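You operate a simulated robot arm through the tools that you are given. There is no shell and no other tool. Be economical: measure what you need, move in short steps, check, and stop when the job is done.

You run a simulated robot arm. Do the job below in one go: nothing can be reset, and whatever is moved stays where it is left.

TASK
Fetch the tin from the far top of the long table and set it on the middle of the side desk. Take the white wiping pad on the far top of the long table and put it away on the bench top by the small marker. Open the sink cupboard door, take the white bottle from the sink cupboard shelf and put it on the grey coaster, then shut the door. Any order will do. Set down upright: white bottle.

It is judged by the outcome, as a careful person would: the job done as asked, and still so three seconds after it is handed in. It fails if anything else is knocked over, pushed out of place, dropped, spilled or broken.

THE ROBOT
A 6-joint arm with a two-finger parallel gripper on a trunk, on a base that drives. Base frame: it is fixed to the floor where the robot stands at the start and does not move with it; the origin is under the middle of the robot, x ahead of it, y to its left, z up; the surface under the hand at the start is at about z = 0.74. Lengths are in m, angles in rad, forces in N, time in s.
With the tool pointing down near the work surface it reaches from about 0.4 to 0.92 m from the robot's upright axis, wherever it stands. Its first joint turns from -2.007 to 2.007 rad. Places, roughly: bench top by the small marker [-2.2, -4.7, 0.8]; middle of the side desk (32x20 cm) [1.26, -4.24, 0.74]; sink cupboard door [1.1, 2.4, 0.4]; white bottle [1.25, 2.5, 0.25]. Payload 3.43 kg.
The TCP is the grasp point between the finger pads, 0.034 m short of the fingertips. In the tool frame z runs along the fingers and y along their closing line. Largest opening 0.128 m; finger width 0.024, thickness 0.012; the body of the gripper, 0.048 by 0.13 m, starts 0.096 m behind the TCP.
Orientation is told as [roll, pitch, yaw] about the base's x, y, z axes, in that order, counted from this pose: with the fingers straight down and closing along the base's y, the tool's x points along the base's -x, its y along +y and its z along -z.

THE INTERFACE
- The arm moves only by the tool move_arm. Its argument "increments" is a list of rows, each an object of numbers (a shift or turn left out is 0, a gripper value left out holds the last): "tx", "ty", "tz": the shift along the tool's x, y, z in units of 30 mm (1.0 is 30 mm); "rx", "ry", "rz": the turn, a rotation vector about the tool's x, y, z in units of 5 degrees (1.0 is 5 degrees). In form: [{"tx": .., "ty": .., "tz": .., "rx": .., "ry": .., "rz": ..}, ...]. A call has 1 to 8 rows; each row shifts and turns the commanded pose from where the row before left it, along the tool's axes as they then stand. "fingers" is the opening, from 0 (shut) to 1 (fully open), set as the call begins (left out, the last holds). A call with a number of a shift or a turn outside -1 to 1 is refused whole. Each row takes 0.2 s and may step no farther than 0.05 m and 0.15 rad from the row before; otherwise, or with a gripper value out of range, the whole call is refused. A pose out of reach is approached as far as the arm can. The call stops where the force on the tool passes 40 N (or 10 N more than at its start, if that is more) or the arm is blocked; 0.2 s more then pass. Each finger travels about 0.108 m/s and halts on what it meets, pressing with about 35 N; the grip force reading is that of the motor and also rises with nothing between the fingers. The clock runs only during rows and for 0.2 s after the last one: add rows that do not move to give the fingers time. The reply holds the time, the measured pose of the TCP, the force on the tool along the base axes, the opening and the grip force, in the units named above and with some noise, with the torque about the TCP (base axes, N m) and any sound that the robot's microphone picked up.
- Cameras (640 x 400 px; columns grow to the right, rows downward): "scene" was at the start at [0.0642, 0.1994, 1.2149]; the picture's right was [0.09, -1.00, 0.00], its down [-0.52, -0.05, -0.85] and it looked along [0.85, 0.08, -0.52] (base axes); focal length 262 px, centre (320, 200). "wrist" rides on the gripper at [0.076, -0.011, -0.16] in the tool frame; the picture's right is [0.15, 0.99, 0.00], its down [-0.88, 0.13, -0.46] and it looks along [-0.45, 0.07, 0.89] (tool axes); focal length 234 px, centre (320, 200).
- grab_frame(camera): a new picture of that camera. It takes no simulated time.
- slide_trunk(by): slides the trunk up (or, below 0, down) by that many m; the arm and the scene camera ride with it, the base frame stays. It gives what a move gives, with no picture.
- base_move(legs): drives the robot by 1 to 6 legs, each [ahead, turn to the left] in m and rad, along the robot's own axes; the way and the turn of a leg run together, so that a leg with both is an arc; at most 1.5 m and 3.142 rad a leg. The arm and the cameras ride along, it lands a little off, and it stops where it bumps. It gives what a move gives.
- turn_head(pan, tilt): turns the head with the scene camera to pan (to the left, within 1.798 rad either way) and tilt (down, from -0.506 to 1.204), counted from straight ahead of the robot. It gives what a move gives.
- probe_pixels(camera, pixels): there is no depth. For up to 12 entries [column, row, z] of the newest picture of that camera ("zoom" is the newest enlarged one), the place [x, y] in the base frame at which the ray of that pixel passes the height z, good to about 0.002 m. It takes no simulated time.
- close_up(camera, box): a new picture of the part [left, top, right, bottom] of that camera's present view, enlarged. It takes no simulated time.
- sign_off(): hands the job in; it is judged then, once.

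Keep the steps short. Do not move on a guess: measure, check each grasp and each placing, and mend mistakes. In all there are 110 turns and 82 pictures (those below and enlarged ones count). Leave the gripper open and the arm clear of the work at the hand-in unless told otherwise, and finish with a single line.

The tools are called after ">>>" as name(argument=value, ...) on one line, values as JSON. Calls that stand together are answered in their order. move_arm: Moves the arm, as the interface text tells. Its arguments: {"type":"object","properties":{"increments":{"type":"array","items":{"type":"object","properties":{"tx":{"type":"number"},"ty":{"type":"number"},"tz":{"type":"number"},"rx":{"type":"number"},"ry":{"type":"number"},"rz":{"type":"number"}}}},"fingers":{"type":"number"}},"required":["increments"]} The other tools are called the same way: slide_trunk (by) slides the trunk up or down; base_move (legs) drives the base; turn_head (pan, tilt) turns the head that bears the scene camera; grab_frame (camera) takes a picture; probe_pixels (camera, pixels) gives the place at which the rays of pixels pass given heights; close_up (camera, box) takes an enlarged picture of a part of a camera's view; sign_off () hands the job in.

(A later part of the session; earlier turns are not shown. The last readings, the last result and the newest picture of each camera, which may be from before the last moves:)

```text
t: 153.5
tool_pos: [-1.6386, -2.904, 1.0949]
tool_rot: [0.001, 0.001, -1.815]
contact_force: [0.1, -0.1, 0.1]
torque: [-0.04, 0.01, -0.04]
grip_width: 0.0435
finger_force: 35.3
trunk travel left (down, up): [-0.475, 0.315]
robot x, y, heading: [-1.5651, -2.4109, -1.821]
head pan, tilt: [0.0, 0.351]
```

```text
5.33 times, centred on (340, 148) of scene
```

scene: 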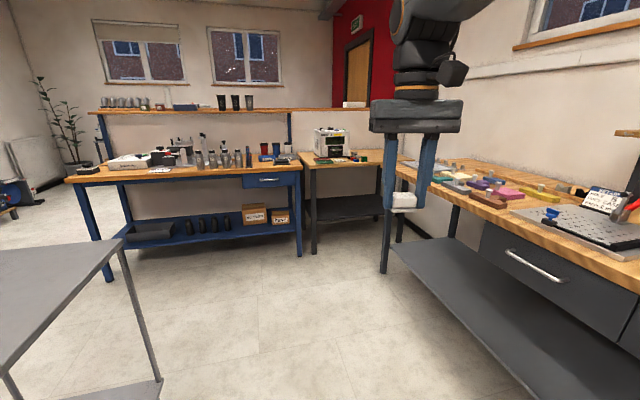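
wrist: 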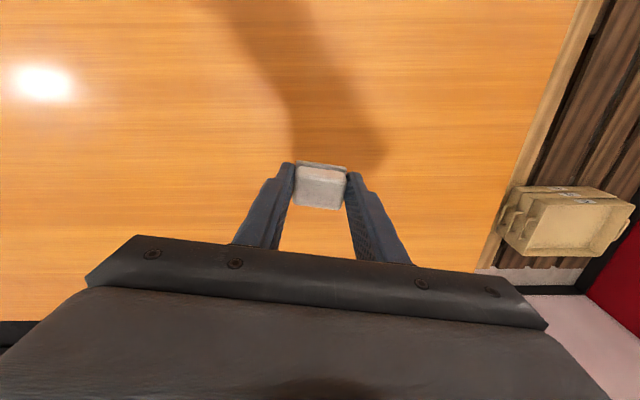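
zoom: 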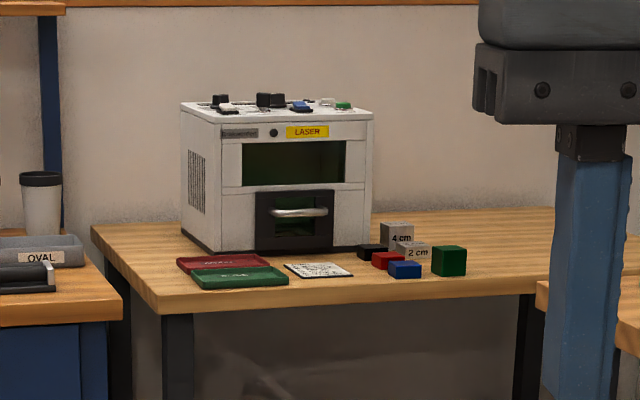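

The small marker is the white laser box on the bench with cubes. Raise the hand and drive to about (-1.85,-3.8), then look closer.

>>> move_arm(increments=[{"tz": -1}, {"tz": -1}, {"tz": -1}, {"tz": -1}])

>>> base_move(legs=[[0, 0.06], [1.4, 0], [0, 0.1]])

>>> turn_head(pan=-0.1, tilt=0.6)

>>> grab_frame(camera="scene")

```text
t: 154.5
tool_pos: [-1.6396, -2.9025, 1.2171]
tool_rot: [0.0, 0.002, -1.815]
contact_force: [0.1, -0.4, -0.7]
torque: [0.04, -0.01, 0.0]
grip_width: 0.0439
finger_force: 35.1
trunk travel left (down, up): [-0.475, 0.315]
robot x, y, heading: [-1.5638, -2.4119, -1.82]
head pan, tilt: [0.0, 0.351]
```

```text
t: 162.5
tool_pos: [-1.8341, -4.2928, 1.2176]
tool_rot: [-0.002, 0.0, -1.666]
contact_force: [-0.6, 0.1, 0.8]
torque: [-0.02, 0.02, 0.02]
grip_width: 0.0435
finger_force: 35.0
trunk travel left (down, up): [-0.475, 0.315]
robot x, y, heading: [-1.8334, -3.7909, -1.668]
head pan, tilt: [0.0, 0.351]
```

```text
t: 163.2
tool_pos: [-1.8338, -4.2907, 1.2173]
tool_rot: [-0.001, 0.0, -1.665]
contact_force: [0.6, 0.1, 0.2]
torque: [0.01, 0.01, -0.02]
grip_width: 0.0438
finger_force: 35.0
trunk travel left (down, up): [-0.475, 0.315]
robot x, y, heading: [-1.8374, -3.7966, -1.668]
head pan, tilt: [-0.099, 0.6]
```

```text
49 pictures are left
```

scene: 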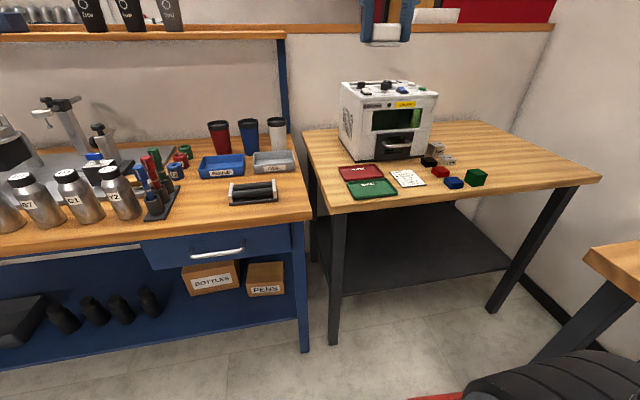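

>>> probe_pixels(camera="scene", pixels=[[328, 212, 0.8], [600, 178, 0.8], [477, 186, 0.8], [490, 150, 0.8], [520, 165, 0.8], [440, 165, 0.8], [500, 175, 0.8], [430, 155, 0.8], [405, 182, 0.8], [305, 135, 0.8], [330, 343, 0], [490, 310, 0]])

>>> close_up(camera="scene", box=[300, 70, 620, 230])

```text
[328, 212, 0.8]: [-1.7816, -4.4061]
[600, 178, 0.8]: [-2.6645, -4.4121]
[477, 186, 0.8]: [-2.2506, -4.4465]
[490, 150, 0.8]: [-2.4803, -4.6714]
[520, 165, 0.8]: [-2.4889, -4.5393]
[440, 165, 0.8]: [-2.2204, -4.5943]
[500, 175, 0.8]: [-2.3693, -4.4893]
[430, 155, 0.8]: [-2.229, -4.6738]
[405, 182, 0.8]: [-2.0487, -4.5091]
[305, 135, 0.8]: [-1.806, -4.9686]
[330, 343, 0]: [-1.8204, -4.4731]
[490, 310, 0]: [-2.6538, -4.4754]
```

```text
2.00 times, centred on (460, 150) of scene
```

zoom: 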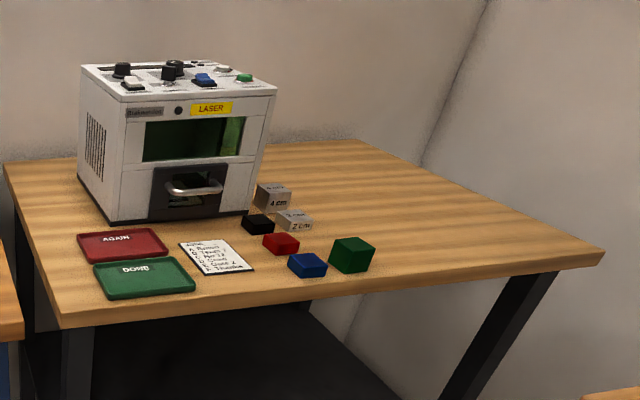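

The marker's bench top spans x -1.80…-2.66, y -4.41…-4.99. A free spot right beside the marker and clear of the cubes is (-2.38,-4.62). Drive 0.2 m closer.

>>> base_move(legs=[[0.2, 0]])

```text
t: 164.8
tool_pos: [-1.8547, -4.4929, 1.2168]
tool_rot: [0.001, 0.002, -1.667]
contact_force: [-0.7, -0.4, 0.4]
torque: [-0.02, -0.03, -0.01]
grip_width: 0.0435
finger_force: 34.4
trunk travel left (down, up): [-0.475, 0.315]
robot x, y, heading: [-1.8596, -3.9935, -1.67]
head pan, tilt: [-0.099, 0.6]
```

Swing sideways first at height, then out over the spot.

>>> move_arm(increments=[{"ty": -1}, {"ty": -1}, {"ty": -1}, {"ty": -1}, {"ty": -1}, {"ty": -1}, {"ty": -1}, {"ty": -1}])

>>> move_arm(increments=[{"ty": -1}, {"ty": -1}, {"ty": -1}, {"ty": -1}, {"ty": -1}, {"ty": -1}, {"ty": -1}, {"ty": -1}])

>>> move_arm(increments=[{"ty": -1, "tx": -0.9}, {"tx": -1, "tz": 1}, {"tx": -1, "tz": 1}, {"tx": -1, "tz": 1}, {"tx": -1, "tz": 1}, {"tx": -1, "tz": 1}, {"tz": 1}, {}])

>>> grab_frame(camera="wrist")

>>> grab_frame(camera="scene")

```text
t: 166.7
tool_pos: [-2.0947, -4.4683, 1.2165]
tool_rot: [0.0, 0.0, -1.667]
contact_force: [-0.6, -0.6, -1.0]
torque: [-0.02, 0.03, 0.04]
grip_width: 0.0434
finger_force: 35.3
trunk travel left (down, up): [-0.475, 0.315]
robot x, y, heading: [-1.8529, -3.9964, -1.667]
head pan, tilt: [-0.099, 0.6]
```

```text
t: 168.4
tool_pos: [-2.3316, -4.4446, 1.2176]
tool_rot: [0.0, 0.0, -1.668]
contact_force: [0.9, 0.7, 0.6]
torque: [0.01, 0.04, -0.04]
grip_width: 0.0437
finger_force: 34.9
trunk travel left (down, up): [-0.475, 0.315]
robot x, y, heading: [-1.8581, -3.9998, -1.667]
head pan, tilt: [-0.099, 0.6]
```

```text
t: 170.2
tool_pos: [-2.3786, -4.617, 1.0361]
tool_rot: [0.0, -0.002, -1.666]
contact_force: [-0.8, 0.0, 0.2]
torque: [0.02, 0.01, 0.01]
grip_width: 0.0436
finger_force: 34.9
trunk travel left (down, up): [-0.475, 0.315]
robot x, y, heading: [-1.856, -3.9947, -1.671]
head pan, tilt: [-0.099, 0.6]
```

```text
47 pictures are left
```

wrist: 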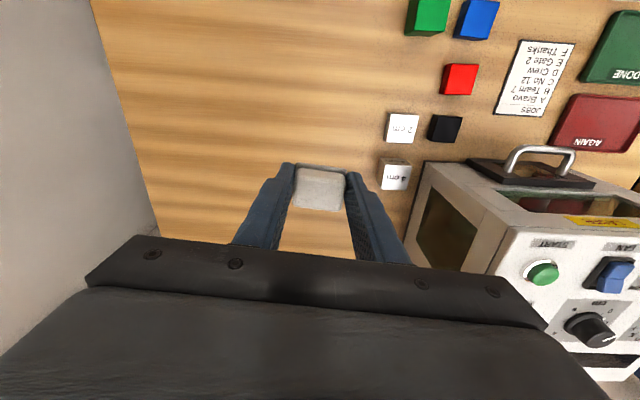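

```text
46 pictures are left
```

scene: 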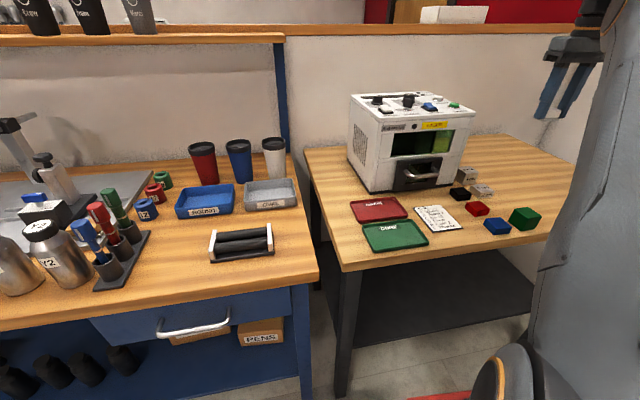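

>>> probe_pixels(camera="wrist", pixels=[[408, 235, 0.8], [427, 162, 0.95], [487, 272, 1.12], [395, 190, 0.8], [395, 175, 0.84], [150, 215, 0.8]])

```text
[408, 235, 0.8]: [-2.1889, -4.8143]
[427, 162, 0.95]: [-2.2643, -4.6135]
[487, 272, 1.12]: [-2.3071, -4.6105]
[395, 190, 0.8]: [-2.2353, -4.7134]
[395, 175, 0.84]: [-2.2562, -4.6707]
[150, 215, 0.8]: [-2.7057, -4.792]
```

Clear of the marker by about 6 cm; I'll add 2 cm more away from it, then lower close to the surface.

>>> move_arm(increments=[{"ty": -0.7}, {"tz": 1}, {"tz": 1}, {"tz": 1}, {"tz": 1}, {"tz": 1}, {"tz": 0.8}, {}])

>>> move_arm(increments=[{"tz": 0.2}, {"tz": 0.2}, {"tz": 0.2}, {"tz": 0.15}, {}])

```text
t: 172.1
tool_pos: [-2.3993, -4.6164, 0.8615]
tool_rot: [-0.001, -0.001, -1.666]
contact_force: [0.1, -0.1, -0.9]
torque: [-0.01, 0.01, 0.02]
grip_width: 0.0439
finger_force: 35.6
trunk travel left (down, up): [-0.475, 0.315]
robot x, y, heading: [-1.8571, -3.996, -1.667]
head pan, tilt: [-0.099, 0.6]
```

```text
t: 173.2
tool_pos: [-2.4017, -4.618, 0.84]
tool_rot: [0.001, 0.0, -1.667]
contact_force: [0.9, 0.0, 0.1]
torque: [-0.03, 0.01, 0.0]
grip_width: 0.0438
finger_force: 35.5
trunk travel left (down, up): [-0.475, 0.315]
robot x, y, heading: [-1.8572, -3.9952, -1.671]
head pan, tilt: [-0.099, 0.6]
```

No contact yet at 0.84; continue in tiny steps.

>>> move_arm(increments=[{"tz": 0.08}, {"tz": 0.08}, {}])

>>> close_up(camera="wrist", box=[200, 100, 440, 250])

```text
t: 174.1
tool_pos: [-2.4005, -4.6177, 0.8378]
tool_rot: [-0.003, -0.004, -1.666]
contact_force: [-0.5, 1.8, 20.3]
torque: [-0.05, -0.1, 0.03]
grip_width: 0.0439
finger_force: 35.4
trunk travel left (down, up): [-0.475, 0.315]
robot x, y, heading: [-1.8528, -3.9939, -1.668]
head pan, tilt: [-0.099, 0.6]
```

```text
2.67 times, centred on (320, 175) of wrist
```

zoom: 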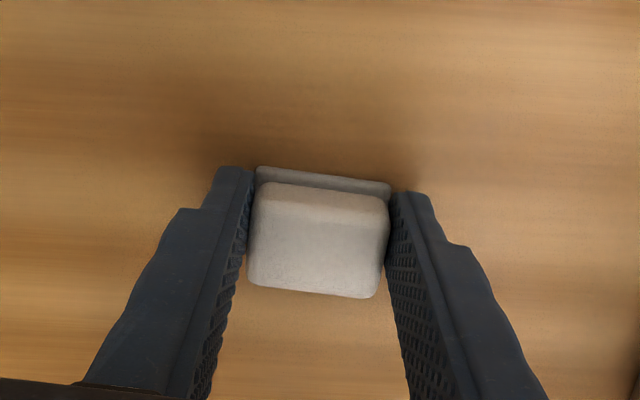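

Contact at 20 N, so the pad is on the bench. Release and lift.

>>> move_arm(increments=[{}, {}, {}], fingers=0.75)

>>> move_arm(increments=[{"tz": -0.5}, {"tz": -1}, {"tz": -1}, {"tz": -1}, {"tz": -1}, {"tz": -1}, {"tz": -1}, {}])

>>> grab_frame(camera="wrist")

```text
t: 174.8
tool_pos: [-2.3995, -4.6175, 0.8361]
tool_rot: [0.0, 0.0, -1.667]
contact_force: [0.4, -0.3, 0.2]
torque: [0.01, 0.02, -0.03]
grip_width: 0.0961
finger_force: 0.0
trunk travel left (down, up): [-0.475, 0.315]
robot x, y, heading: [-1.8583, -3.9947, -1.669]
head pan, tilt: [-0.099, 0.6]
```

```text
t: 176.7
tool_pos: [-2.3987, -4.6184, 1.0329]
tool_rot: [0.0, 0.0, -1.667]
contact_force: [-0.2, -0.7, -0.8]
torque: [-0.01, 0.03, 0.01]
grip_width: 0.0956
finger_force: 0.0
trunk travel left (down, up): [-0.475, 0.315]
robot x, y, heading: [-1.8514, -3.994, -1.669]
head pan, tilt: [-0.099, 0.6]
```

```text
44 pictures are left
```

wrist: 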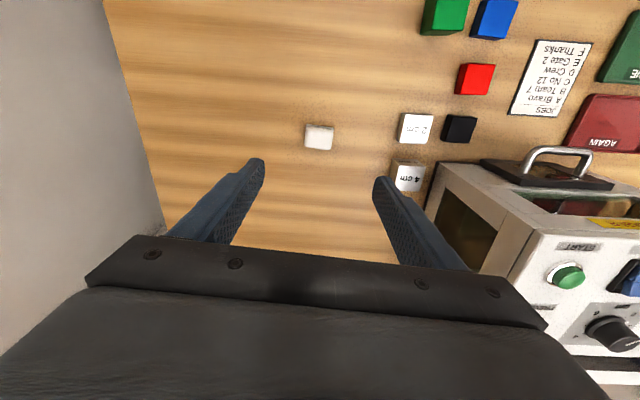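

The pad is down and still. Retract the same way, then drive north toward the sink cupboard.

>>> move_arm(increments=[{"tx": 1, "tz": -1}, {"tx": 1, "tz": -1}, {"tx": 1, "tz": -1}, {"tx": 1, "tz": -1}, {"tx": 1, "tz": -1}, {"tx": 0.9, "tz": -1}, {"ty": 1}, {"ty": 1}])

>>> move_arm(increments=[{"ty": 1}, {"ty": 1}, {"ty": 1}, {"ty": 1}, {"ty": 1}, {"ty": 1}, {"ty": 1}, {"ty": 1}], fingers=1)

>>> move_arm(increments=[{"ty": 1}, {"ty": 1}, {"ty": 1}, {"ty": 1}, {"ty": 1}, {"ty": 1}, {"ty": 1}, {"ty": 0.7}])

>>> base_move(legs=[[-1.1, 0], [-1.1, 0], [0, 2.99], [1.4, 0], [1.4, 0]])

>>> turn_head(pan=-0.5, tilt=0.35)

>>> grab_frame(camera="scene")

```text
t: 178.4
tool_pos: [-2.3234, -4.4471, 1.2083]
tool_rot: [0.001, -0.001, -1.667]
contact_force: [-0.3, 0.8, -0.5]
torque: [0.0, -0.07, 0.03]
grip_width: 0.096
finger_force: 0.0
trunk travel left (down, up): [-0.475, 0.315]
robot x, y, heading: [-1.8526, -3.9945, -1.669]
head pan, tilt: [-0.099, 0.6]
```

```text
t: 180.2
tool_pos: [-2.0854, -4.4697, 1.2111]
tool_rot: [0.002, 0.001, -1.667]
contact_force: [0.1, -0.3, 0.5]
torque: [0.04, -0.07, 0.0]
grip_width: 0.1281
finger_force: 0.0
trunk travel left (down, up): [-0.475, 0.315]
robot x, y, heading: [-1.86, -3.9939, -1.674]
head pan, tilt: [-0.099, 0.6]
```

```text
t: 182.1
tool_pos: [-1.854, -4.4918, 1.2117]
tool_rot: [-0.001, 0.001, -1.668]
contact_force: [-0.5, 0.6, -0.1]
torque: [0.02, -0.03, 0.0]
grip_width: 0.128
finger_force: 0.1
trunk travel left (down, up): [-0.475, 0.315]
robot x, y, heading: [-1.8546, -3.9948, -1.669]
head pan, tilt: [-0.099, 0.6]
```

```text
t: 213.2
tool_pos: [-0.9747, 1.4426, 1.2117]
tool_rot: [-0.001, 0.0, 1.365]
contact_force: [-0.9, 1.1, -0.7]
torque: [-0.04, 0.01, -0.02]
grip_width: 0.128
finger_force: 0.0
trunk travel left (down, up): [-0.475, 0.315]
robot x, y, heading: [-1.0246, 0.9508, 1.359]
head pan, tilt: [-0.099, 0.6]
```

```text
t: 214.1
tool_pos: [-0.975, 1.443, 1.2115]
tool_rot: [-0.001, 0.001, 1.365]
contact_force: [0.4, -0.4, -0.7]
torque: [0.01, -0.01, -0.04]
grip_width: 0.1278
finger_force: 0.1
trunk travel left (down, up): [-0.475, 0.315]
robot x, y, heading: [-1.0289, 0.9486, 1.361]
head pan, tilt: [-0.499, 0.351]
```

```text
43 pictures are left
```

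scene: 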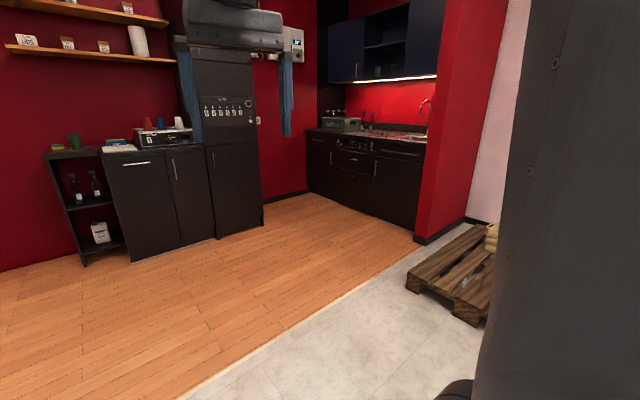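

>>> probe_pixels(camera="scene", pixels=[[308, 190, 0], [413, 234, 0], [427, 245, 0], [405, 285, 0], [480, 325, 0], [445, 232, 0], [262, 224, 0], [130, 262, 0], [480, 222, 0]])

>>> close_up(camera="scene", box=[290, 60, 500, 260])

```text
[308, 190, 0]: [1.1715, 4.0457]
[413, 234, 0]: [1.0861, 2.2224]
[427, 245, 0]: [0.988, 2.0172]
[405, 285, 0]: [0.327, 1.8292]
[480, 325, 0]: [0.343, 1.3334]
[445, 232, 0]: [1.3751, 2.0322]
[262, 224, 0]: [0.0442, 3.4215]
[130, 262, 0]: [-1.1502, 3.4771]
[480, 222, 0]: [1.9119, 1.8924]
```

```text
2.00 times, centred on (395, 160) of scene
```

zoom: 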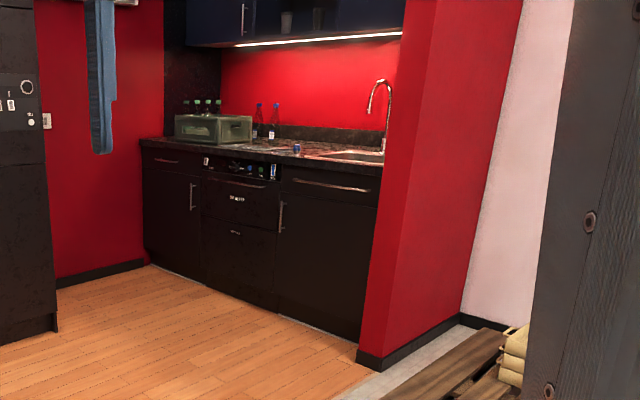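

The sink door has a vertical handle at its left (far) side and hinges by the red wall. I'll drive to about (-0.1,2.65), face it, and look.

>>> base_move(legs=[[0, -0.3], [0.95, 0], [0.95, 0], [0, -1.06]])

>>> turn_head(pan=0.0, tilt=0.5)

>>> grab_frame(camera="scene")

```text
t: 227.2
tool_pos: [0.407, 2.618, 1.2114]
tool_rot: [0.001, -0.001, -0.027]
contact_force: [-0.6, 0.4, -0.6]
torque: [-0.01, 0.04, 0.01]
grip_width: 0.1279
finger_force: 0.1
trunk travel left (down, up): [-0.475, 0.315]
robot x, y, heading: [-0.0897, 2.5835, -0.033]
head pan, tilt: [-0.499, 0.351]
```

```text
t: 228.2
tool_pos: [0.4067, 2.6192, 1.2113]
tool_rot: [0.0, 0.001, -0.025]
contact_force: [-0.7, 0.3, -0.1]
torque: [0.01, 0.02, 0.01]
grip_width: 0.128
finger_force: 0.1
trunk travel left (down, up): [-0.475, 0.315]
robot x, y, heading: [-0.0908, 2.5834, -0.031]
head pan, tilt: [0.0, 0.499]
```

```text
41 pictures are left
```

scene: 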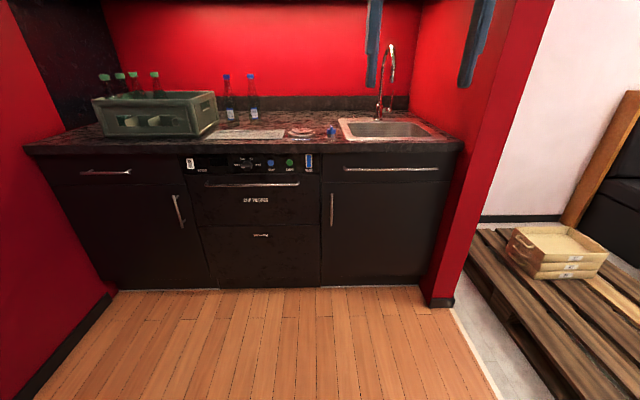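

Probe the door edges and handle at several heights to find where the rays meet the front plane.

>>> probe_pixels(camera="scene", pixels=[[331, 193, 0.65], [331, 193, 0.6], [331, 226, 0.5], [331, 226, 0.45], [321, 285, 0.05], [430, 285, 0.05], [321, 183, 0.7], [432, 183, 0.7], [321, 289, 0], [420, 287, 0], [320, 155, 0.85], [460, 150, 0.85]])

>>> close_up(camera="scene", box=[300, 140, 460, 300])

```text
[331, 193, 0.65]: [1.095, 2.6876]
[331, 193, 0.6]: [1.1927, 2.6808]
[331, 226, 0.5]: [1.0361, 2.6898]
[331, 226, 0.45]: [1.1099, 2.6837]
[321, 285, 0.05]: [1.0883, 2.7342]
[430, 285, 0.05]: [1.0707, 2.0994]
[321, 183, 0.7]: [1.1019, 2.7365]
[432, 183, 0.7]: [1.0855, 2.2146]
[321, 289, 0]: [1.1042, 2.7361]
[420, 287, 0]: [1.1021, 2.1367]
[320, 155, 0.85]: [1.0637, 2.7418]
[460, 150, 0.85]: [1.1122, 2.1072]
```

```text
2.50 times, centred on (380, 220) of scene
```

zoom: 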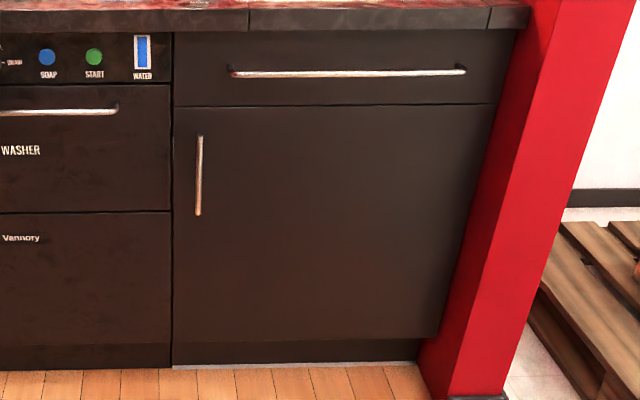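

Door: y 2.135–2.735, front x≈1.10; handle a vertical bar at y≈2.686, x≈1.07, z 0.48–0.66. I'll shift the base left and a bit closer, then lower the trunk.

>>> base_move(legs=[[0, 0.7], [0.28, 0], [0, -0.67]])

>>> slide_trunk(by=-0.35)

>>> move_arm(increments=[{"ry": -1}, {"ry": -1}, {"ry": -1}, {"ry": -1}, {"ry": -1}, {"ry": -1}, {"ry": -1}, {"ry": -1}])

```text
t: 233.7
tool_pos: [0.6245, 2.8076, 1.2125]
tool_rot: [0.001, 0.001, 0.008]
contact_force: [-0.6, -0.4, 0.8]
torque: [-0.01, -0.04, 0.03]
grip_width: 0.1279
finger_force: 0.0
trunk travel left (down, up): [-0.475, 0.315]
robot x, y, heading: [0.1296, 2.7542, 0.005]
head pan, tilt: [0.0, 0.499]
```

```text
t: 237.2
tool_pos: [0.6347, 2.8072, 0.8622]
tool_rot: [-0.002, 0.0, 0.01]
contact_force: [-0.3, -0.2, 0.7]
torque: [-0.02, 0.03, -0.01]
grip_width: 0.1278
finger_force: 0.1
trunk travel left (down, up): [-0.125, 0.665]
robot x, y, heading: [0.1329, 2.7569, 0.006]
head pan, tilt: [0.0, 0.499]
```

```text
t: 238.9
tool_pos: [0.7924, 2.8421, 0.8965]
tool_rot: [-0.001, -0.697, 0.009]
contact_force: [-0.1, 0.6, -0.8]
torque: [-0.01, 0.0, 0.0]
grip_width: 0.1276
finger_force: 0.1
out of reach, approached as far as the arm can: row 1, 2, 3, 4, 5, 6, 7, 8
trunk travel left (down, up): [-0.125, 0.665]
robot x, y, heading: [0.1274, 2.753, 0.01]
head pan, tilt: [0.0, 0.499]
```

The arm can't fold so close in; I'll move the hand forward and check the pose.

>>> move_arm(increments=[{"tx": -0.767, "tz": 0.642}, {"tx": -0.767, "tz": 0.642}, {"tx": -0.767, "tz": 0.642}, {"tx": -0.767, "tz": 0.642}, {"tx": -0.767, "tz": 0.642}, {}])

```text
t: 240.3
tool_pos: [0.9424, 2.8441, 0.8949]
tool_rot: [-0.001, -0.698, 0.009]
contact_force: [-0.2, 0.1, -0.1]
torque: [-0.01, -0.03, 0.02]
grip_width: 0.1279
finger_force: 0.0
trunk travel left (down, up): [-0.125, 0.665]
robot x, y, heading: [0.1334, 2.7559, 0.004]
head pan, tilt: [0.0, 0.499]
```

Now lower 0.24 m in front of the door.

>>> move_arm(increments=[{"tx": 0.642, "tz": 0.767}, {"tx": 0.642, "tz": 0.767}, {"tx": 0.642, "tz": 0.767}, {"tx": 0.642, "tz": 0.767}, {"tx": 0.642, "tz": 0.767}, {"tx": 0.642, "tz": 0.767}, {"tx": 0.642, "tz": 0.767}, {"tx": 0.642, "tz": 0.767}])

>>> move_arm(increments=[{"ry": -1, "ty": -0.6}, {"ry": -1, "ty": -0.6}, {"ry": -1, "ty": -0.6}, {"ry": -1, "ty": -0.6}, {"ry": -1, "ty": -0.6}, {"ry": -1, "ty": -0.6}, {"ry": -1, "ty": -0.6}, {"ry": -1, "ty": -0.6}])

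>>> grab_frame(camera="wrist")

>>> grab_frame(camera="scene")

```text
t: 242.2
tool_pos: [0.9442, 2.8415, 0.6544]
tool_rot: [-0.001, -0.699, 0.009]
contact_force: [-0.2, 0.4, -0.8]
torque: [-0.01, -0.03, 0.02]
grip_width: 0.1282
finger_force: 0.1
trunk travel left (down, up): [-0.125, 0.665]
robot x, y, heading: [0.1303, 2.7547, 0.007]
head pan, tilt: [0.0, 0.499]
```

```text
t: 243.9
tool_pos: [0.9389, 2.7743, 0.6557]
tool_rot: [-0.115, -1.236, 0.055]
contact_force: [0.6, -0.4, 1.4]
torque: [0.0, 0.0, 0.05]
grip_width: 0.1282
finger_force: 0.1
out of reach, approached as far as the arm can: row 3, 4, 5, 7, 8
trunk travel left (down, up): [-0.125, 0.665]
robot x, y, heading: [0.1308, 2.758, 0.002]
head pan, tilt: [0.0, 0.499]
```

```text
39 pictures are left
```

wrist: 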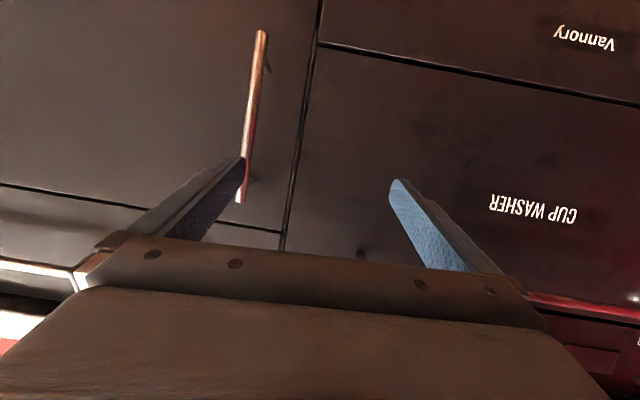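

```text
38 pictures are left
```

scene: 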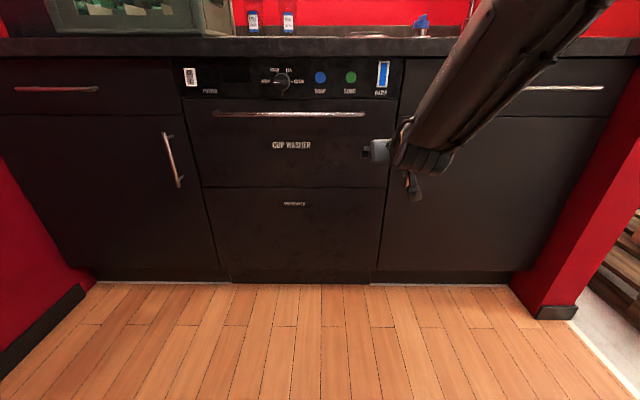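

The tool is at 71° from vertical, which is enough for a vertical bar. I need to go 88 mm to the right (−y) and about 85 mm down; the trunk does the down part.

>>> slide_trunk(by=-0.085)

>>> move_arm(increments=[{"ty": -1}, {"ty": -1}, {"ty": -0.9}, {}])

>>> grab_frame(camera="wrist")

```text
t: 245.2
tool_pos: [0.9639, 2.7735, 0.5721]
tool_rot: [-0.115, -1.234, 0.055]
contact_force: [-0.2, 0.6, 0.2]
torque: [0.02, 0.0, 0.03]
grip_width: 0.128
finger_force: 0.0
trunk travel left (down, up): [-0.04, 0.75]
robot x, y, heading: [0.1333, 2.7577, 0.005]
head pan, tilt: [0.0, 0.499]
```

```text
t: 246.2
tool_pos: [0.9585, 2.7589, 0.5847]
tool_rot: [-0.128, -1.231, 0.054]
contact_force: [0.8, 0.7, 0.2]
torque: [0.0, 0.0, 0.0]
grip_width: 0.1279
finger_force: 0.1
out of reach, approached as far as the arm can: row 1, 2, 3
trunk travel left (down, up): [-0.04, 0.75]
robot x, y, heading: [0.133, 2.7516, 0.003]
head pan, tilt: [0.0, 0.499]
```

```text
37 pictures are left
```

wrist: 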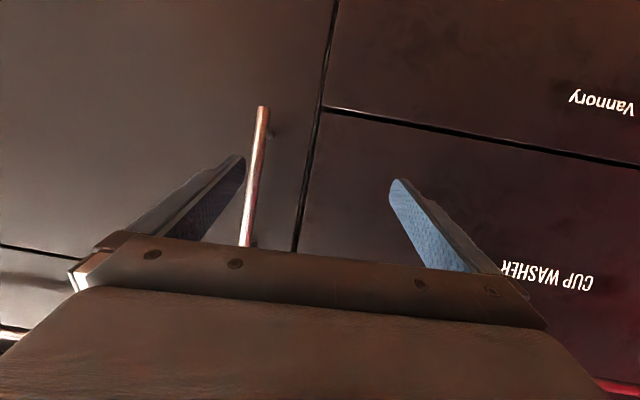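

The wrist is at a limit at this tilt. I'll ease the tilt 15° and then shift right.

>>> move_arm(increments=[{"ry": 1}, {"ry": 1}, {"ry": 1}, {"ty": -0.8}, {"ty": -0.8}, {"ty": -0.8}, {}])

```text
t: 247.8
tool_pos: [0.9528, 2.7011, 0.5797]
tool_rot: [-0.08, -0.941, -0.001]
contact_force: [0.0, -0.1, 0.0]
torque: [-0.02, -0.01, 0.0]
grip_width: 0.128
finger_force: 0.0
out of reach, approached as far as the arm can: row 6
trunk travel left (down, up): [-0.04, 0.75]
robot x, y, heading: [0.1358, 2.7573, 0.002]
head pan, tilt: [0.0, 0.499]
```

Tilt 54° with y 2.70 is workable. Check the bar's place from here.

>>> grab_frame(camera="wrist")

>>> grab_frame(camera="scene")

```text
36 pictures are left
```

wrist: 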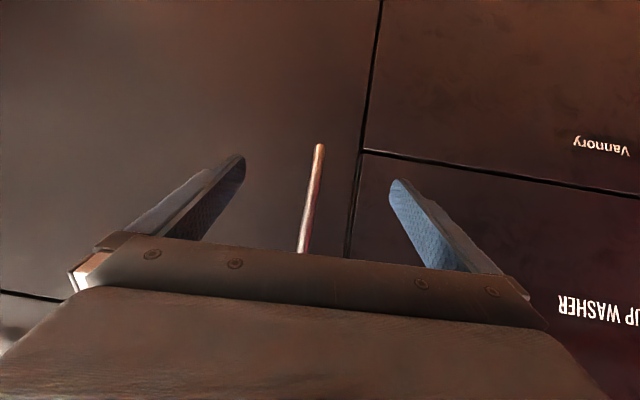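

```text
35 pictures are left
```

scene: 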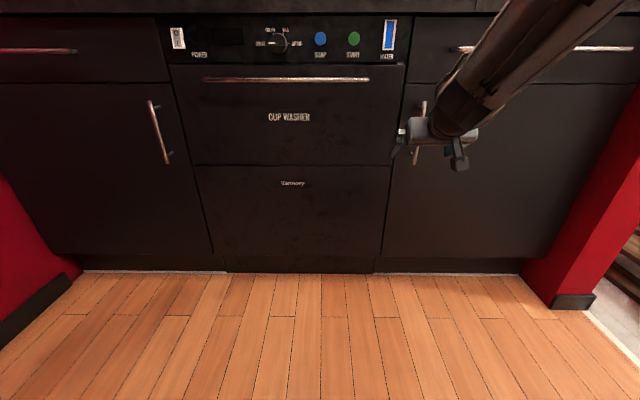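

>>> probe_pixels(camera="wrist", pixels=[[319, 148, 0.48], [319, 148, 0.47], [319, 148, 0.49], [310, 200, 0.55]])

>>> probe_pixels(camera="scene", pixels=[[414, 162, 0.48], [414, 162, 0.47], [424, 102, 0.66], [424, 102, 0.65]])

```text
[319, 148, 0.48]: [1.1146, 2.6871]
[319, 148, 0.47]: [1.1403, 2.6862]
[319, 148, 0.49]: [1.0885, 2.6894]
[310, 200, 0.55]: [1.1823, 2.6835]
```

```text
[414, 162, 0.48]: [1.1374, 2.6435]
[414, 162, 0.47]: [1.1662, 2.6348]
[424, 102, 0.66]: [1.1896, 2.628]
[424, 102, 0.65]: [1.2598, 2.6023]
```

The bar is centred between the fingers, at x≈1.07, y≈2.688. Move straight forward ~105 mm.

>>> move_arm(increments=[{"tx": -0.52, "tz": 0.71}, {"tx": -0.52, "tz": 0.71}, {"tx": -0.52, "tz": 0.71}, {"tx": -0.4, "tz": 0.55}, {}])

>>> grab_frame(camera="wrist")

```text
t: 248.5
tool_pos: [1.013, 2.7157, 0.5833]
tool_rot: [-0.068, -0.966, 0.008]
contact_force: [-25.1, -2.2, 12.9]
torque: [0.8, -0.21, 1.56]
grip_width: 0.1257
finger_force: 0.1
out of reach, approached as far as the arm can: row 1
trunk travel left (down, up): [-0.04, 0.75]
robot x, y, heading: [0.1288, 2.7542, 0.002]
head pan, tilt: [0.0, 0.499]
stopped in row 3: the force on the tool passed its limit at 93 N (the readings are from after the stop); the commanded pose is now the measured one
```

```text
34 pictures are left
```

wrist: 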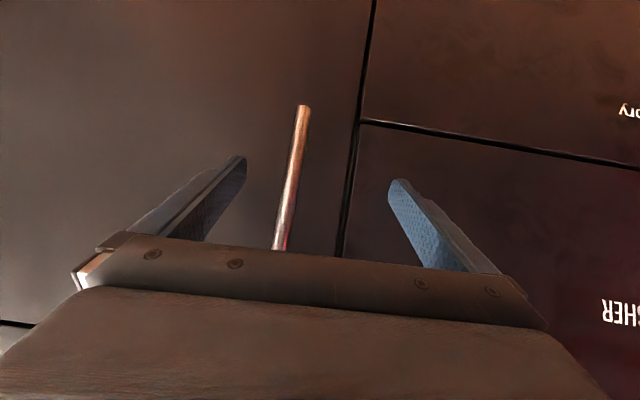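

>>> probe_pixels(camera="wrist", pixels=[[302, 105, 0.5], [302, 105, 0.51], [302, 105, 0.49], [285, 200, 0.54], [285, 200, 0.57]])

>>> close_up(camera="scene", box=[340, 60, 560, 200])

```text
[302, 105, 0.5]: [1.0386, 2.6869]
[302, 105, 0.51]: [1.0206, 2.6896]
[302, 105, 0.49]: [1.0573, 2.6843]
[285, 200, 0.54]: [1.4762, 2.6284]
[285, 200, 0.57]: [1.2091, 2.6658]
```

```text
2.86 times, centred on (450, 130) of scene
```

zoom: 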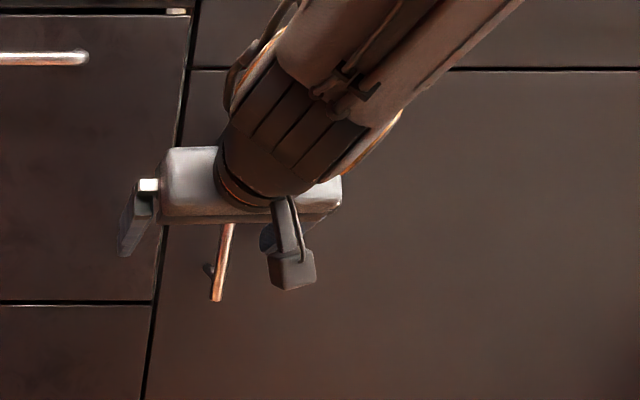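

Combining the rays, the handle is nearer than I thought: x≈0.99, y≈2.69, z 0.53–0.70, with the door face near x≈1.03, which is what the fingertips touched. The bar is already between the fingers, so I'll back off 1 cm and centre on it.

>>> move_arm(increments=[{"tx": 0.2, "tz": -0.33}, {"ty": -0.45}, {"ty": -0.4}, {}])

>>> grab_frame(camera="wrist")

```text
t: 249.5
tool_pos: [1.0001, 2.7, 0.5804]
tool_rot: [-0.071, -0.945, 0.009]
contact_force: [-0.1, -0.3, -0.3]
torque: [0.04, 0.0, 0.0]
grip_width: 0.1281
finger_force: 0.1
out of reach, approached as far as the arm can: row 2, 3
trunk travel left (down, up): [-0.04, 0.75]
robot x, y, heading: [0.1299, 2.7532, 0.003]
head pan, tilt: [0.0, 0.499]
```

```text
32 pictures are left
```

wrist: 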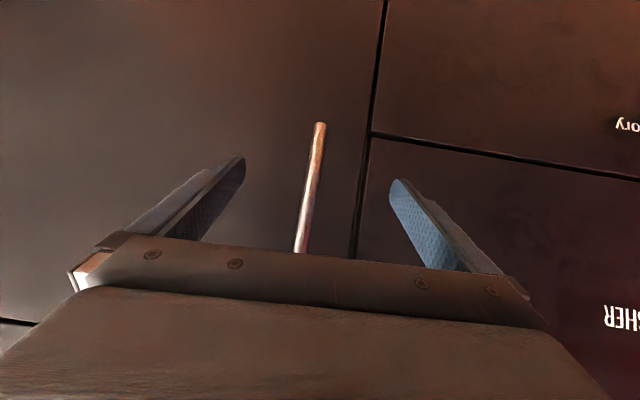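

Centred. Close on the bar.

>>> move_arm(increments=[{}, {}, {}, {}, {}, {}], fingers=0)

```text
t: 250.5
tool_pos: [0.9988, 2.6941, 0.5797]
tool_rot: [-0.07, -0.949, -0.006]
contact_force: [-2.1, -9.6, -0.8]
torque: [1.19, -1.32, -0.35]
grip_width: 0.0128
finger_force: 45.0
trunk travel left (down, up): [-0.04, 0.75]
robot x, y, heading: [0.1325, 2.756, 0.003]
head pan, tilt: [0.0, 0.499]
stopped in row 5: the force on the tool passed its limit at 44 N (the readings are from after the stop); the commanded pose is now the measured one
```

The bar (about 12 mm) is gripped. Pull gently by reversing the base along the door's arc, in a first small leg.

>>> base_move(legs=[[-0.15, -0.023]])

>>> grab_frame(camera="scene")

```text
t: 251.8
tool_pos: [0.8694, 2.6702, 0.5797]
tool_rot: [-0.072, -0.954, -0.043]
contact_force: [0.7, -0.9, -0.6]
torque: [1.39, -0.66, -0.09]
grip_width: 0.0129
finger_force: 44.6
trunk travel left (down, up): [-0.04, 0.75]
robot x, y, heading: [0.0066, 2.755, -0.029]
head pan, tilt: [0.0, 0.499]
stopped in leg 1: the force on the tool passed its limit at 47 N (the readings are from after the stop); the commanded pose is now the measured one
```

```text
31 pictures are left
```

scene: 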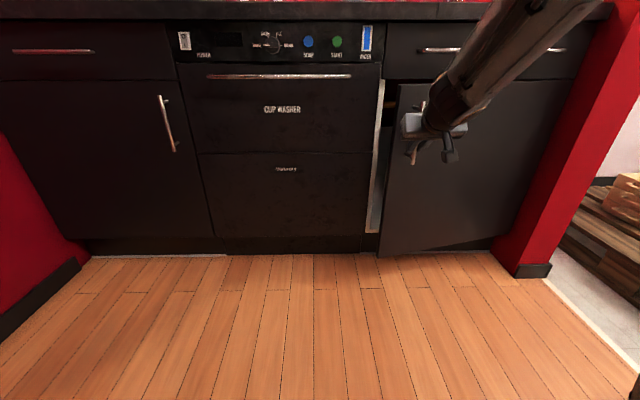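

The door is opening (handle moved 13 cm). Continue with smaller arcs.

>>> base_move(legs=[[-0.1, -0.05]])

>>> base_move(legs=[[-0.09, -0.075]])

```text
t: 253.1
tool_pos: [0.7617, 2.6244, 0.58]
tool_rot: [-0.077, -0.955, -0.102]
contact_force: [1.3, -1.9, -1.4]
torque: [1.3, -0.6, 0.04]
grip_width: 0.013
finger_force: 45.0
trunk travel left (down, up): [-0.04, 0.75]
robot x, y, heading: [-0.0978, 2.7624, -0.085]
head pan, tilt: [0.0, 0.499]
stopped in leg 1: the force on the tool passed its limit at 45 N (the readings are from after the stop); the commanded pose is now the measured one
```

```text
t: 254.1
tool_pos: [0.7003, 2.5859, 0.5803]
tool_rot: [-0.079, -0.957, -0.155]
contact_force: [1.8, -2.1, -3.1]
torque: [1.23, -0.66, -0.14]
grip_width: 0.0128
finger_force: 45.4
trunk travel left (down, up): [-0.04, 0.75]
robot x, y, heading: [-0.1477, 2.7698, -0.135]
head pan, tilt: [0.0, 0.499]
stopped in leg 1: the force on the tool passed its limit at 53 N (the readings are from after the stop); the commanded pose is now the measured one
```

Handle now at (0.70,2.586): the door is about 35° open, hinge near (1.03,2.17). Two more small arcs.

>>> base_move(legs=[[-0.05, -0.08]])

>>> base_move(legs=[[-0.04, -0.09]])

>>> grab_frame(camera="scene")

```text
t: 255.1
tool_pos: [0.6346, 2.5262, 0.5804]
tool_rot: [-0.087, -0.957, -0.23]
contact_force: [29.0, -26.0, -10.0]
torque: [1.08, -0.53, -0.08]
grip_width: 0.0127
finger_force: 45.4
trunk travel left (down, up): [-0.04, 0.75]
robot x, y, heading: [-0.2, 2.7765, -0.218]
head pan, tilt: [0.0, 0.499]
```

```text
t: 256.0
tool_pos: [0.5719, 2.4615, 0.5815]
tool_rot: [-0.086, -0.959, -0.321]
contact_force: [32.3, -21.8, -1.2]
torque: [0.64, -0.84, -0.17]
grip_width: 0.0125
finger_force: 44.6
trunk travel left (down, up): [-0.04, 0.75]
robot x, y, heading: [-0.2373, 2.7872, -0.307]
head pan, tilt: [0.0, 0.499]
```

```text
30 pictures are left
```

scene: 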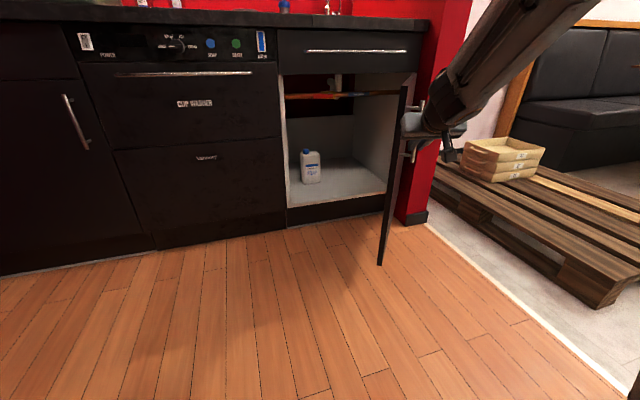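

The door is about 55° open and the white jug-like bottle is visible at (311,167). I'll pull a bit further, mostly by turning.

>>> base_move(legs=[[-0.01, -0.13]])

>>> base_move(legs=[[0.0, -0.08]])

```text
t: 257.0
tool_pos: [0.5123, 2.3596, 0.5831]
tool_rot: [-0.088, -0.962, -0.453]
contact_force: [31.8, -12.8, -1.2]
torque: [0.24, -0.59, 0.12]
grip_width: 0.012
finger_force: 45.1
trunk travel left (down, up): [-0.04, 0.75]
robot x, y, heading: [-0.2462, 2.7891, -0.44]
head pan, tilt: [0.0, 0.499]
```

```text
t: 257.7
tool_pos: [0.5066, 2.3469, 0.5824]
tool_rot: [-0.08, -0.961, -0.476]
contact_force: [3.1, -1.6, -2.2]
torque: [0.18, -0.33, -0.09]
grip_width: 0.0119
finger_force: 44.7
trunk travel left (down, up): [-0.04, 0.75]
robot x, y, heading: [-0.2467, 2.7898, -0.462]
head pan, tilt: [0.0, 0.499]
stopped in leg 1: the force on the tool passed its limit at 65 N (the readings are from after the stop); the commanded pose is now the measured one
```

The door is about 68° open. I'll open the fingers only slightly (one finger sits between bar and door) and back the base out straight.

>>> move_arm(increments=[{}, {}], fingers=0.25)

>>> base_move(legs=[[-0.15, 0]])

>>> grab_frame(camera="scene")

```text
t: 258.3
tool_pos: [0.5059, 2.3467, 0.5845]
tool_rot: [-0.082, -0.963, -0.474]
contact_force: [0.3, 0.0, 0.5]
torque: [0.02, -0.03, 0.0]
grip_width: 0.0319
finger_force: 0.0
trunk travel left (down, up): [-0.04, 0.75]
robot x, y, heading: [-0.2511, 2.789, -0.457]
head pan, tilt: [0.0, 0.499]
```

```text
t: 259.7
tool_pos: [0.3695, 2.4112, 0.5829]
tool_rot: [-0.081, -0.963, -0.478]
contact_force: [0.6, 0.5, -0.3]
torque: [0.02, 0.01, 0.0]
grip_width: 0.032
finger_force: 0.1
trunk travel left (down, up): [-0.04, 0.75]
robot x, y, heading: [-0.3875, 2.8576, -0.461]
head pan, tilt: [0.0, 0.499]
```

```text
29 pictures are left
```

scene: 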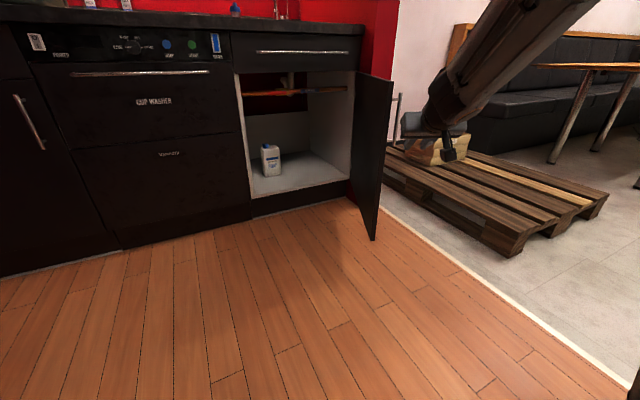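

The door stays open. I'll measure the bottle from here, then from the next stance, so the two rays fix its place.

>>> close_up(camera="scene", box=[220, 110, 380, 210])

>>> probe_pixels(camera="scene", pixels=[[270, 177, 0.12], [270, 177, 0.15], [270, 177, 0.18], [269, 145, 0.25], [269, 145, 0.3], [269, 145, 0.35], [375, 240, 0.1], [391, 76, 0.73], [253, 196, 0.12]])

>>> base_move(legs=[[0, 1.06], [0.35, 0], [0, -0.99]])

>>> turn_head(pan=0.0, tilt=0.5)

>>> grab_frame(camera="scene")

```text
4.00 times, centred on (300, 160) of scene
```

zoom: 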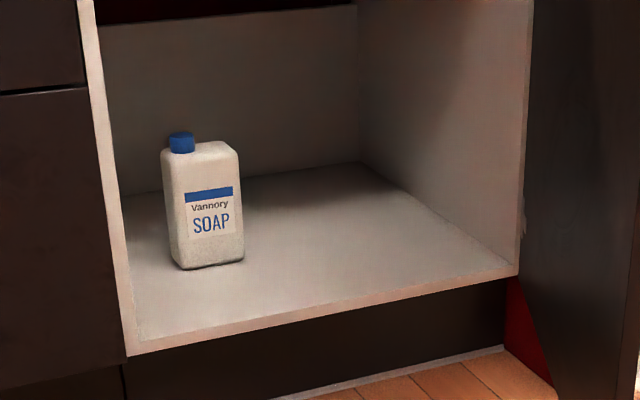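

```text
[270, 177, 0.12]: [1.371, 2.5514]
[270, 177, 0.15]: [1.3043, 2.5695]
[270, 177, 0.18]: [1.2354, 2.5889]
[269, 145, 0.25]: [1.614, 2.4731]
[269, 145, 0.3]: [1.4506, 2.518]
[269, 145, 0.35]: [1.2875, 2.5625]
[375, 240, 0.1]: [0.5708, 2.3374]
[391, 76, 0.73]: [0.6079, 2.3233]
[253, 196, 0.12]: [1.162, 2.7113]
```

```text
t: 263.9
tool_pos: [0.5278, 3.3912, 0.5821]
tool_rot: [-0.081, -0.962, 0.588]
contact_force: [0.8, -0.1, 0.1]
torque: [-0.01, -0.01, 0.03]
grip_width: 0.032
finger_force: 0.1
trunk travel left (down, up): [-0.04, 0.75]
robot x, y, heading: [-0.2283, 2.946, 0.607]
head pan, tilt: [0.0, 0.499]
stopped in leg 2: the robot was blocked; the commanded pose is now the measured one
```

```text
t: 264.6
tool_pos: [0.5279, 3.3896, 0.5825]
tool_rot: [-0.084, -0.963, 0.588]
contact_force: [0.3, 0.2, -0.3]
torque: [-0.01, 0.03, -0.03]
grip_width: 0.0317
finger_force: 0.0
trunk travel left (down, up): [-0.04, 0.75]
robot x, y, heading: [-0.2287, 2.9446, 0.603]
head pan, tilt: [0.0, 0.499]
```

```text
27 pictures are left
```

scene: 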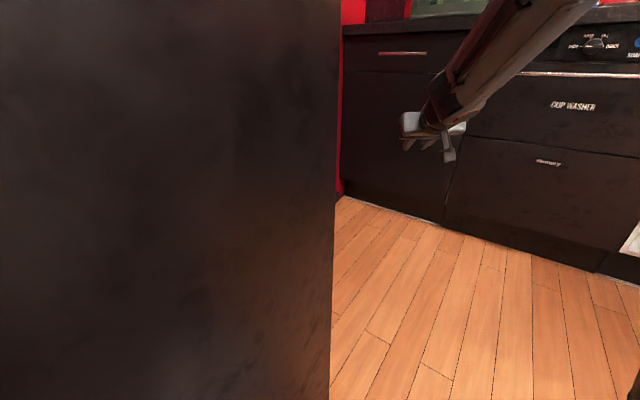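

The tall cabinet blocked me on the left; the bottle now reads about (1.26,2.575), base z≈0.175, top z≈0.357. I'll turn back to face straight, go forward 0.25, and look.

>>> base_move(legs=[[0, -0.6], [0.22, 0], [0, -0.3]])

>>> grab_frame(camera="scene")

```text
t: 268.9
tool_pos: [0.8004, 2.6178, 0.5826]
tool_rot: [-0.084, -0.961, -0.325]
contact_force: [-0.7, -0.5, 0.7]
torque: [0.05, 0.0, 0.0]
grip_width: 0.0321
finger_force: 0.1
trunk travel left (down, up): [-0.04, 0.75]
robot x, y, heading: [-0.008, 2.946, -0.315]
head pan, tilt: [0.0, 0.499]
```

```text
26 pictures are left
```

scene: 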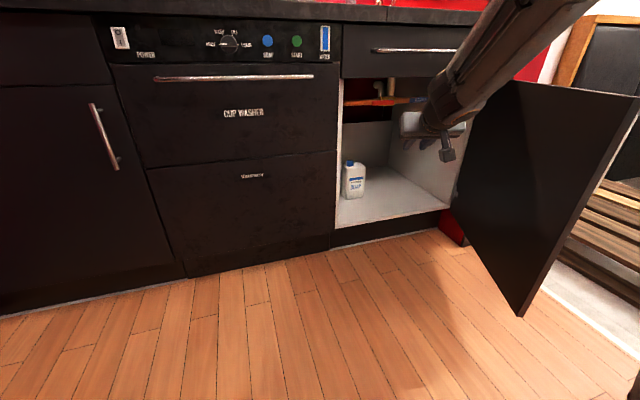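

>>> close_up(camera="scene", box=[310, 130, 470, 230])

>>> probe_pixels(camera="scene", pixels=[[354, 198, 0.17], [354, 198, 0.18], [350, 161, 0.35], [350, 161, 0.36], [336, 228, 0.17], [450, 208, 0.17], [520, 315, 0.1], [638, 92, 0.73]])

```text
4.00 times, centred on (390, 180) of scene
```

zoom: 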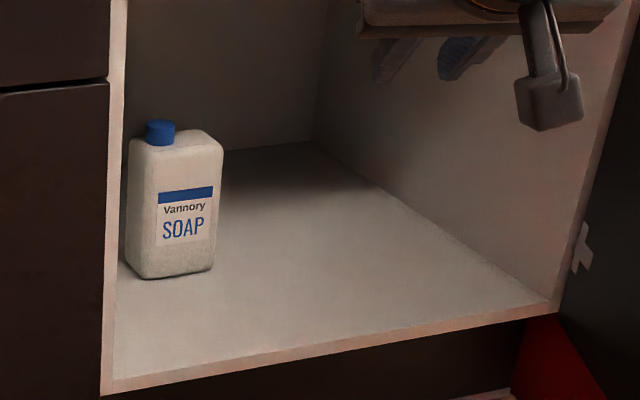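

```text
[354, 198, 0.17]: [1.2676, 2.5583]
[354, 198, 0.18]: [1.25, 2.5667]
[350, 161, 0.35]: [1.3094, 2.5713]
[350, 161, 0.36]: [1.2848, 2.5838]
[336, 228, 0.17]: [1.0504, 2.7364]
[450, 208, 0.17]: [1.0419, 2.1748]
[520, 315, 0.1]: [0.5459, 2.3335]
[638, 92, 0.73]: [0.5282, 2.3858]
```

>>> probe_pixels(camera="zoom", pixels=[[143, 277, 0.175], [212, 268, 0.175], [127, 262, 0.175], [222, 150, 0.32], [137, 140, 0.32], [205, 130, 0.32], [148, 150, 0.32], [160, 130, 0.345]])

```text
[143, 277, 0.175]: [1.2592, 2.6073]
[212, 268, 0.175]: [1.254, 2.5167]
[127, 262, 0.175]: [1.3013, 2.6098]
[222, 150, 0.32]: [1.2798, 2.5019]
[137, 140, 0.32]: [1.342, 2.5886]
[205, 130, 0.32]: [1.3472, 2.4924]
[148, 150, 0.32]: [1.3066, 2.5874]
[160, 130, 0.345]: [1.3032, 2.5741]
```

The bottle stands at about (1.28,2.562), 90 mm wide (along y), body z 0.175–0.33. I'll open the fingers and lower the hand here in front, then turn the tool square to the bottle.

>>> slide_trunk(by=-0.038)

>>> move_arm(increments=[{"tx": 0.82, "tz": 0.573}, {"tx": 0.82, "tz": 0.573}, {"tx": 0.82, "tz": 0.573}, {"tx": 0.82, "tz": 0.573}, {"tx": 0.82, "tz": 0.573}, {"tx": 0.82, "tz": 0.573}, {"tx": 0.82, "tz": 0.573}, {"tx": 0.82, "tz": 0.573}], fingers=1)

>>> move_arm(increments=[{"rx": -0.9}, {"rx": -0.82, "rz": -0.573}, {"rx": -0.82, "rz": -0.573}, {"rx": -0.82, "rz": -0.573}, {}])

```text
t: 269.7
tool_pos: [0.8018, 2.6171, 0.5448]
tool_rot: [-0.085, -0.962, -0.328]
contact_force: [-0.7, -1.0, 0.4]
torque: [0.02, -0.04, -0.07]
grip_width: 0.032
finger_force: 0.0
trunk travel left (down, up): [-0.002, 0.788]
robot x, y, heading: [-0.0126, 2.9455, -0.312]
head pan, tilt: [0.0, 0.499]
```

```text
t: 271.5
tool_pos: [0.829, 2.6623, 0.326]
tool_rot: [-0.096, -0.956, -0.328]
contact_force: [0.2, -0.7, 0.6]
torque: [-0.02, -0.02, 0.0]
grip_width: 0.1279
finger_force: 0.0
out of reach, approached as far as the arm can: row 2, 3, 4, 5, 6, 7, 8
trunk travel left (down, up): [-0.002, 0.788]
robot x, y, heading: [-0.0101, 2.9433, -0.313]
head pan, tilt: [0.0, 0.499]
```

```text
t: 272.7
tool_pos: [0.8391, 2.6856, 0.333]
tool_rot: [-0.128, -0.943, -0.243]
contact_force: [-0.5, -0.6, -0.2]
torque: [0.0, 0.02, 0.02]
grip_width: 0.128
finger_force: 0.2
out of reach, approached as far as the arm can: row 1, 2, 3, 4
trunk travel left (down, up): [-0.002, 0.788]
robot x, y, heading: [-0.0103, 2.9425, -0.312]
head pan, tilt: [0.0, 0.499]
```

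The tilt is at the limit there; ease it 12°, then square up the tool and lower.

>>> move_arm(increments=[{"ry": 1}, {"ry": 1}, {"ry": 0.5}, {"rx": -1}, {"rx": -0.68, "rz": -0.73}, {"rx": -0.68, "rz": -0.73}, {"tx": 0.68, "tz": 0.73}, {"tx": 0.68, "tz": 0.73}])

```text
t: 274.5
tool_pos: [0.8266, 2.7268, 0.2771]
tool_rot: [0.047, -0.63, -0.117]
contact_force: [1.3, -1.3, 0.6]
torque: [0.1, 0.09, -0.02]
grip_width: 0.1279
finger_force: 0.1
out of reach, approached as far as the arm can: row 4, 5, 6, 7, 8
trunk travel left (down, up): [-0.002, 0.788]
robot x, y, heading: [-0.008, 2.9426, -0.31]
head pan, tilt: [0.0, 0.499]
```

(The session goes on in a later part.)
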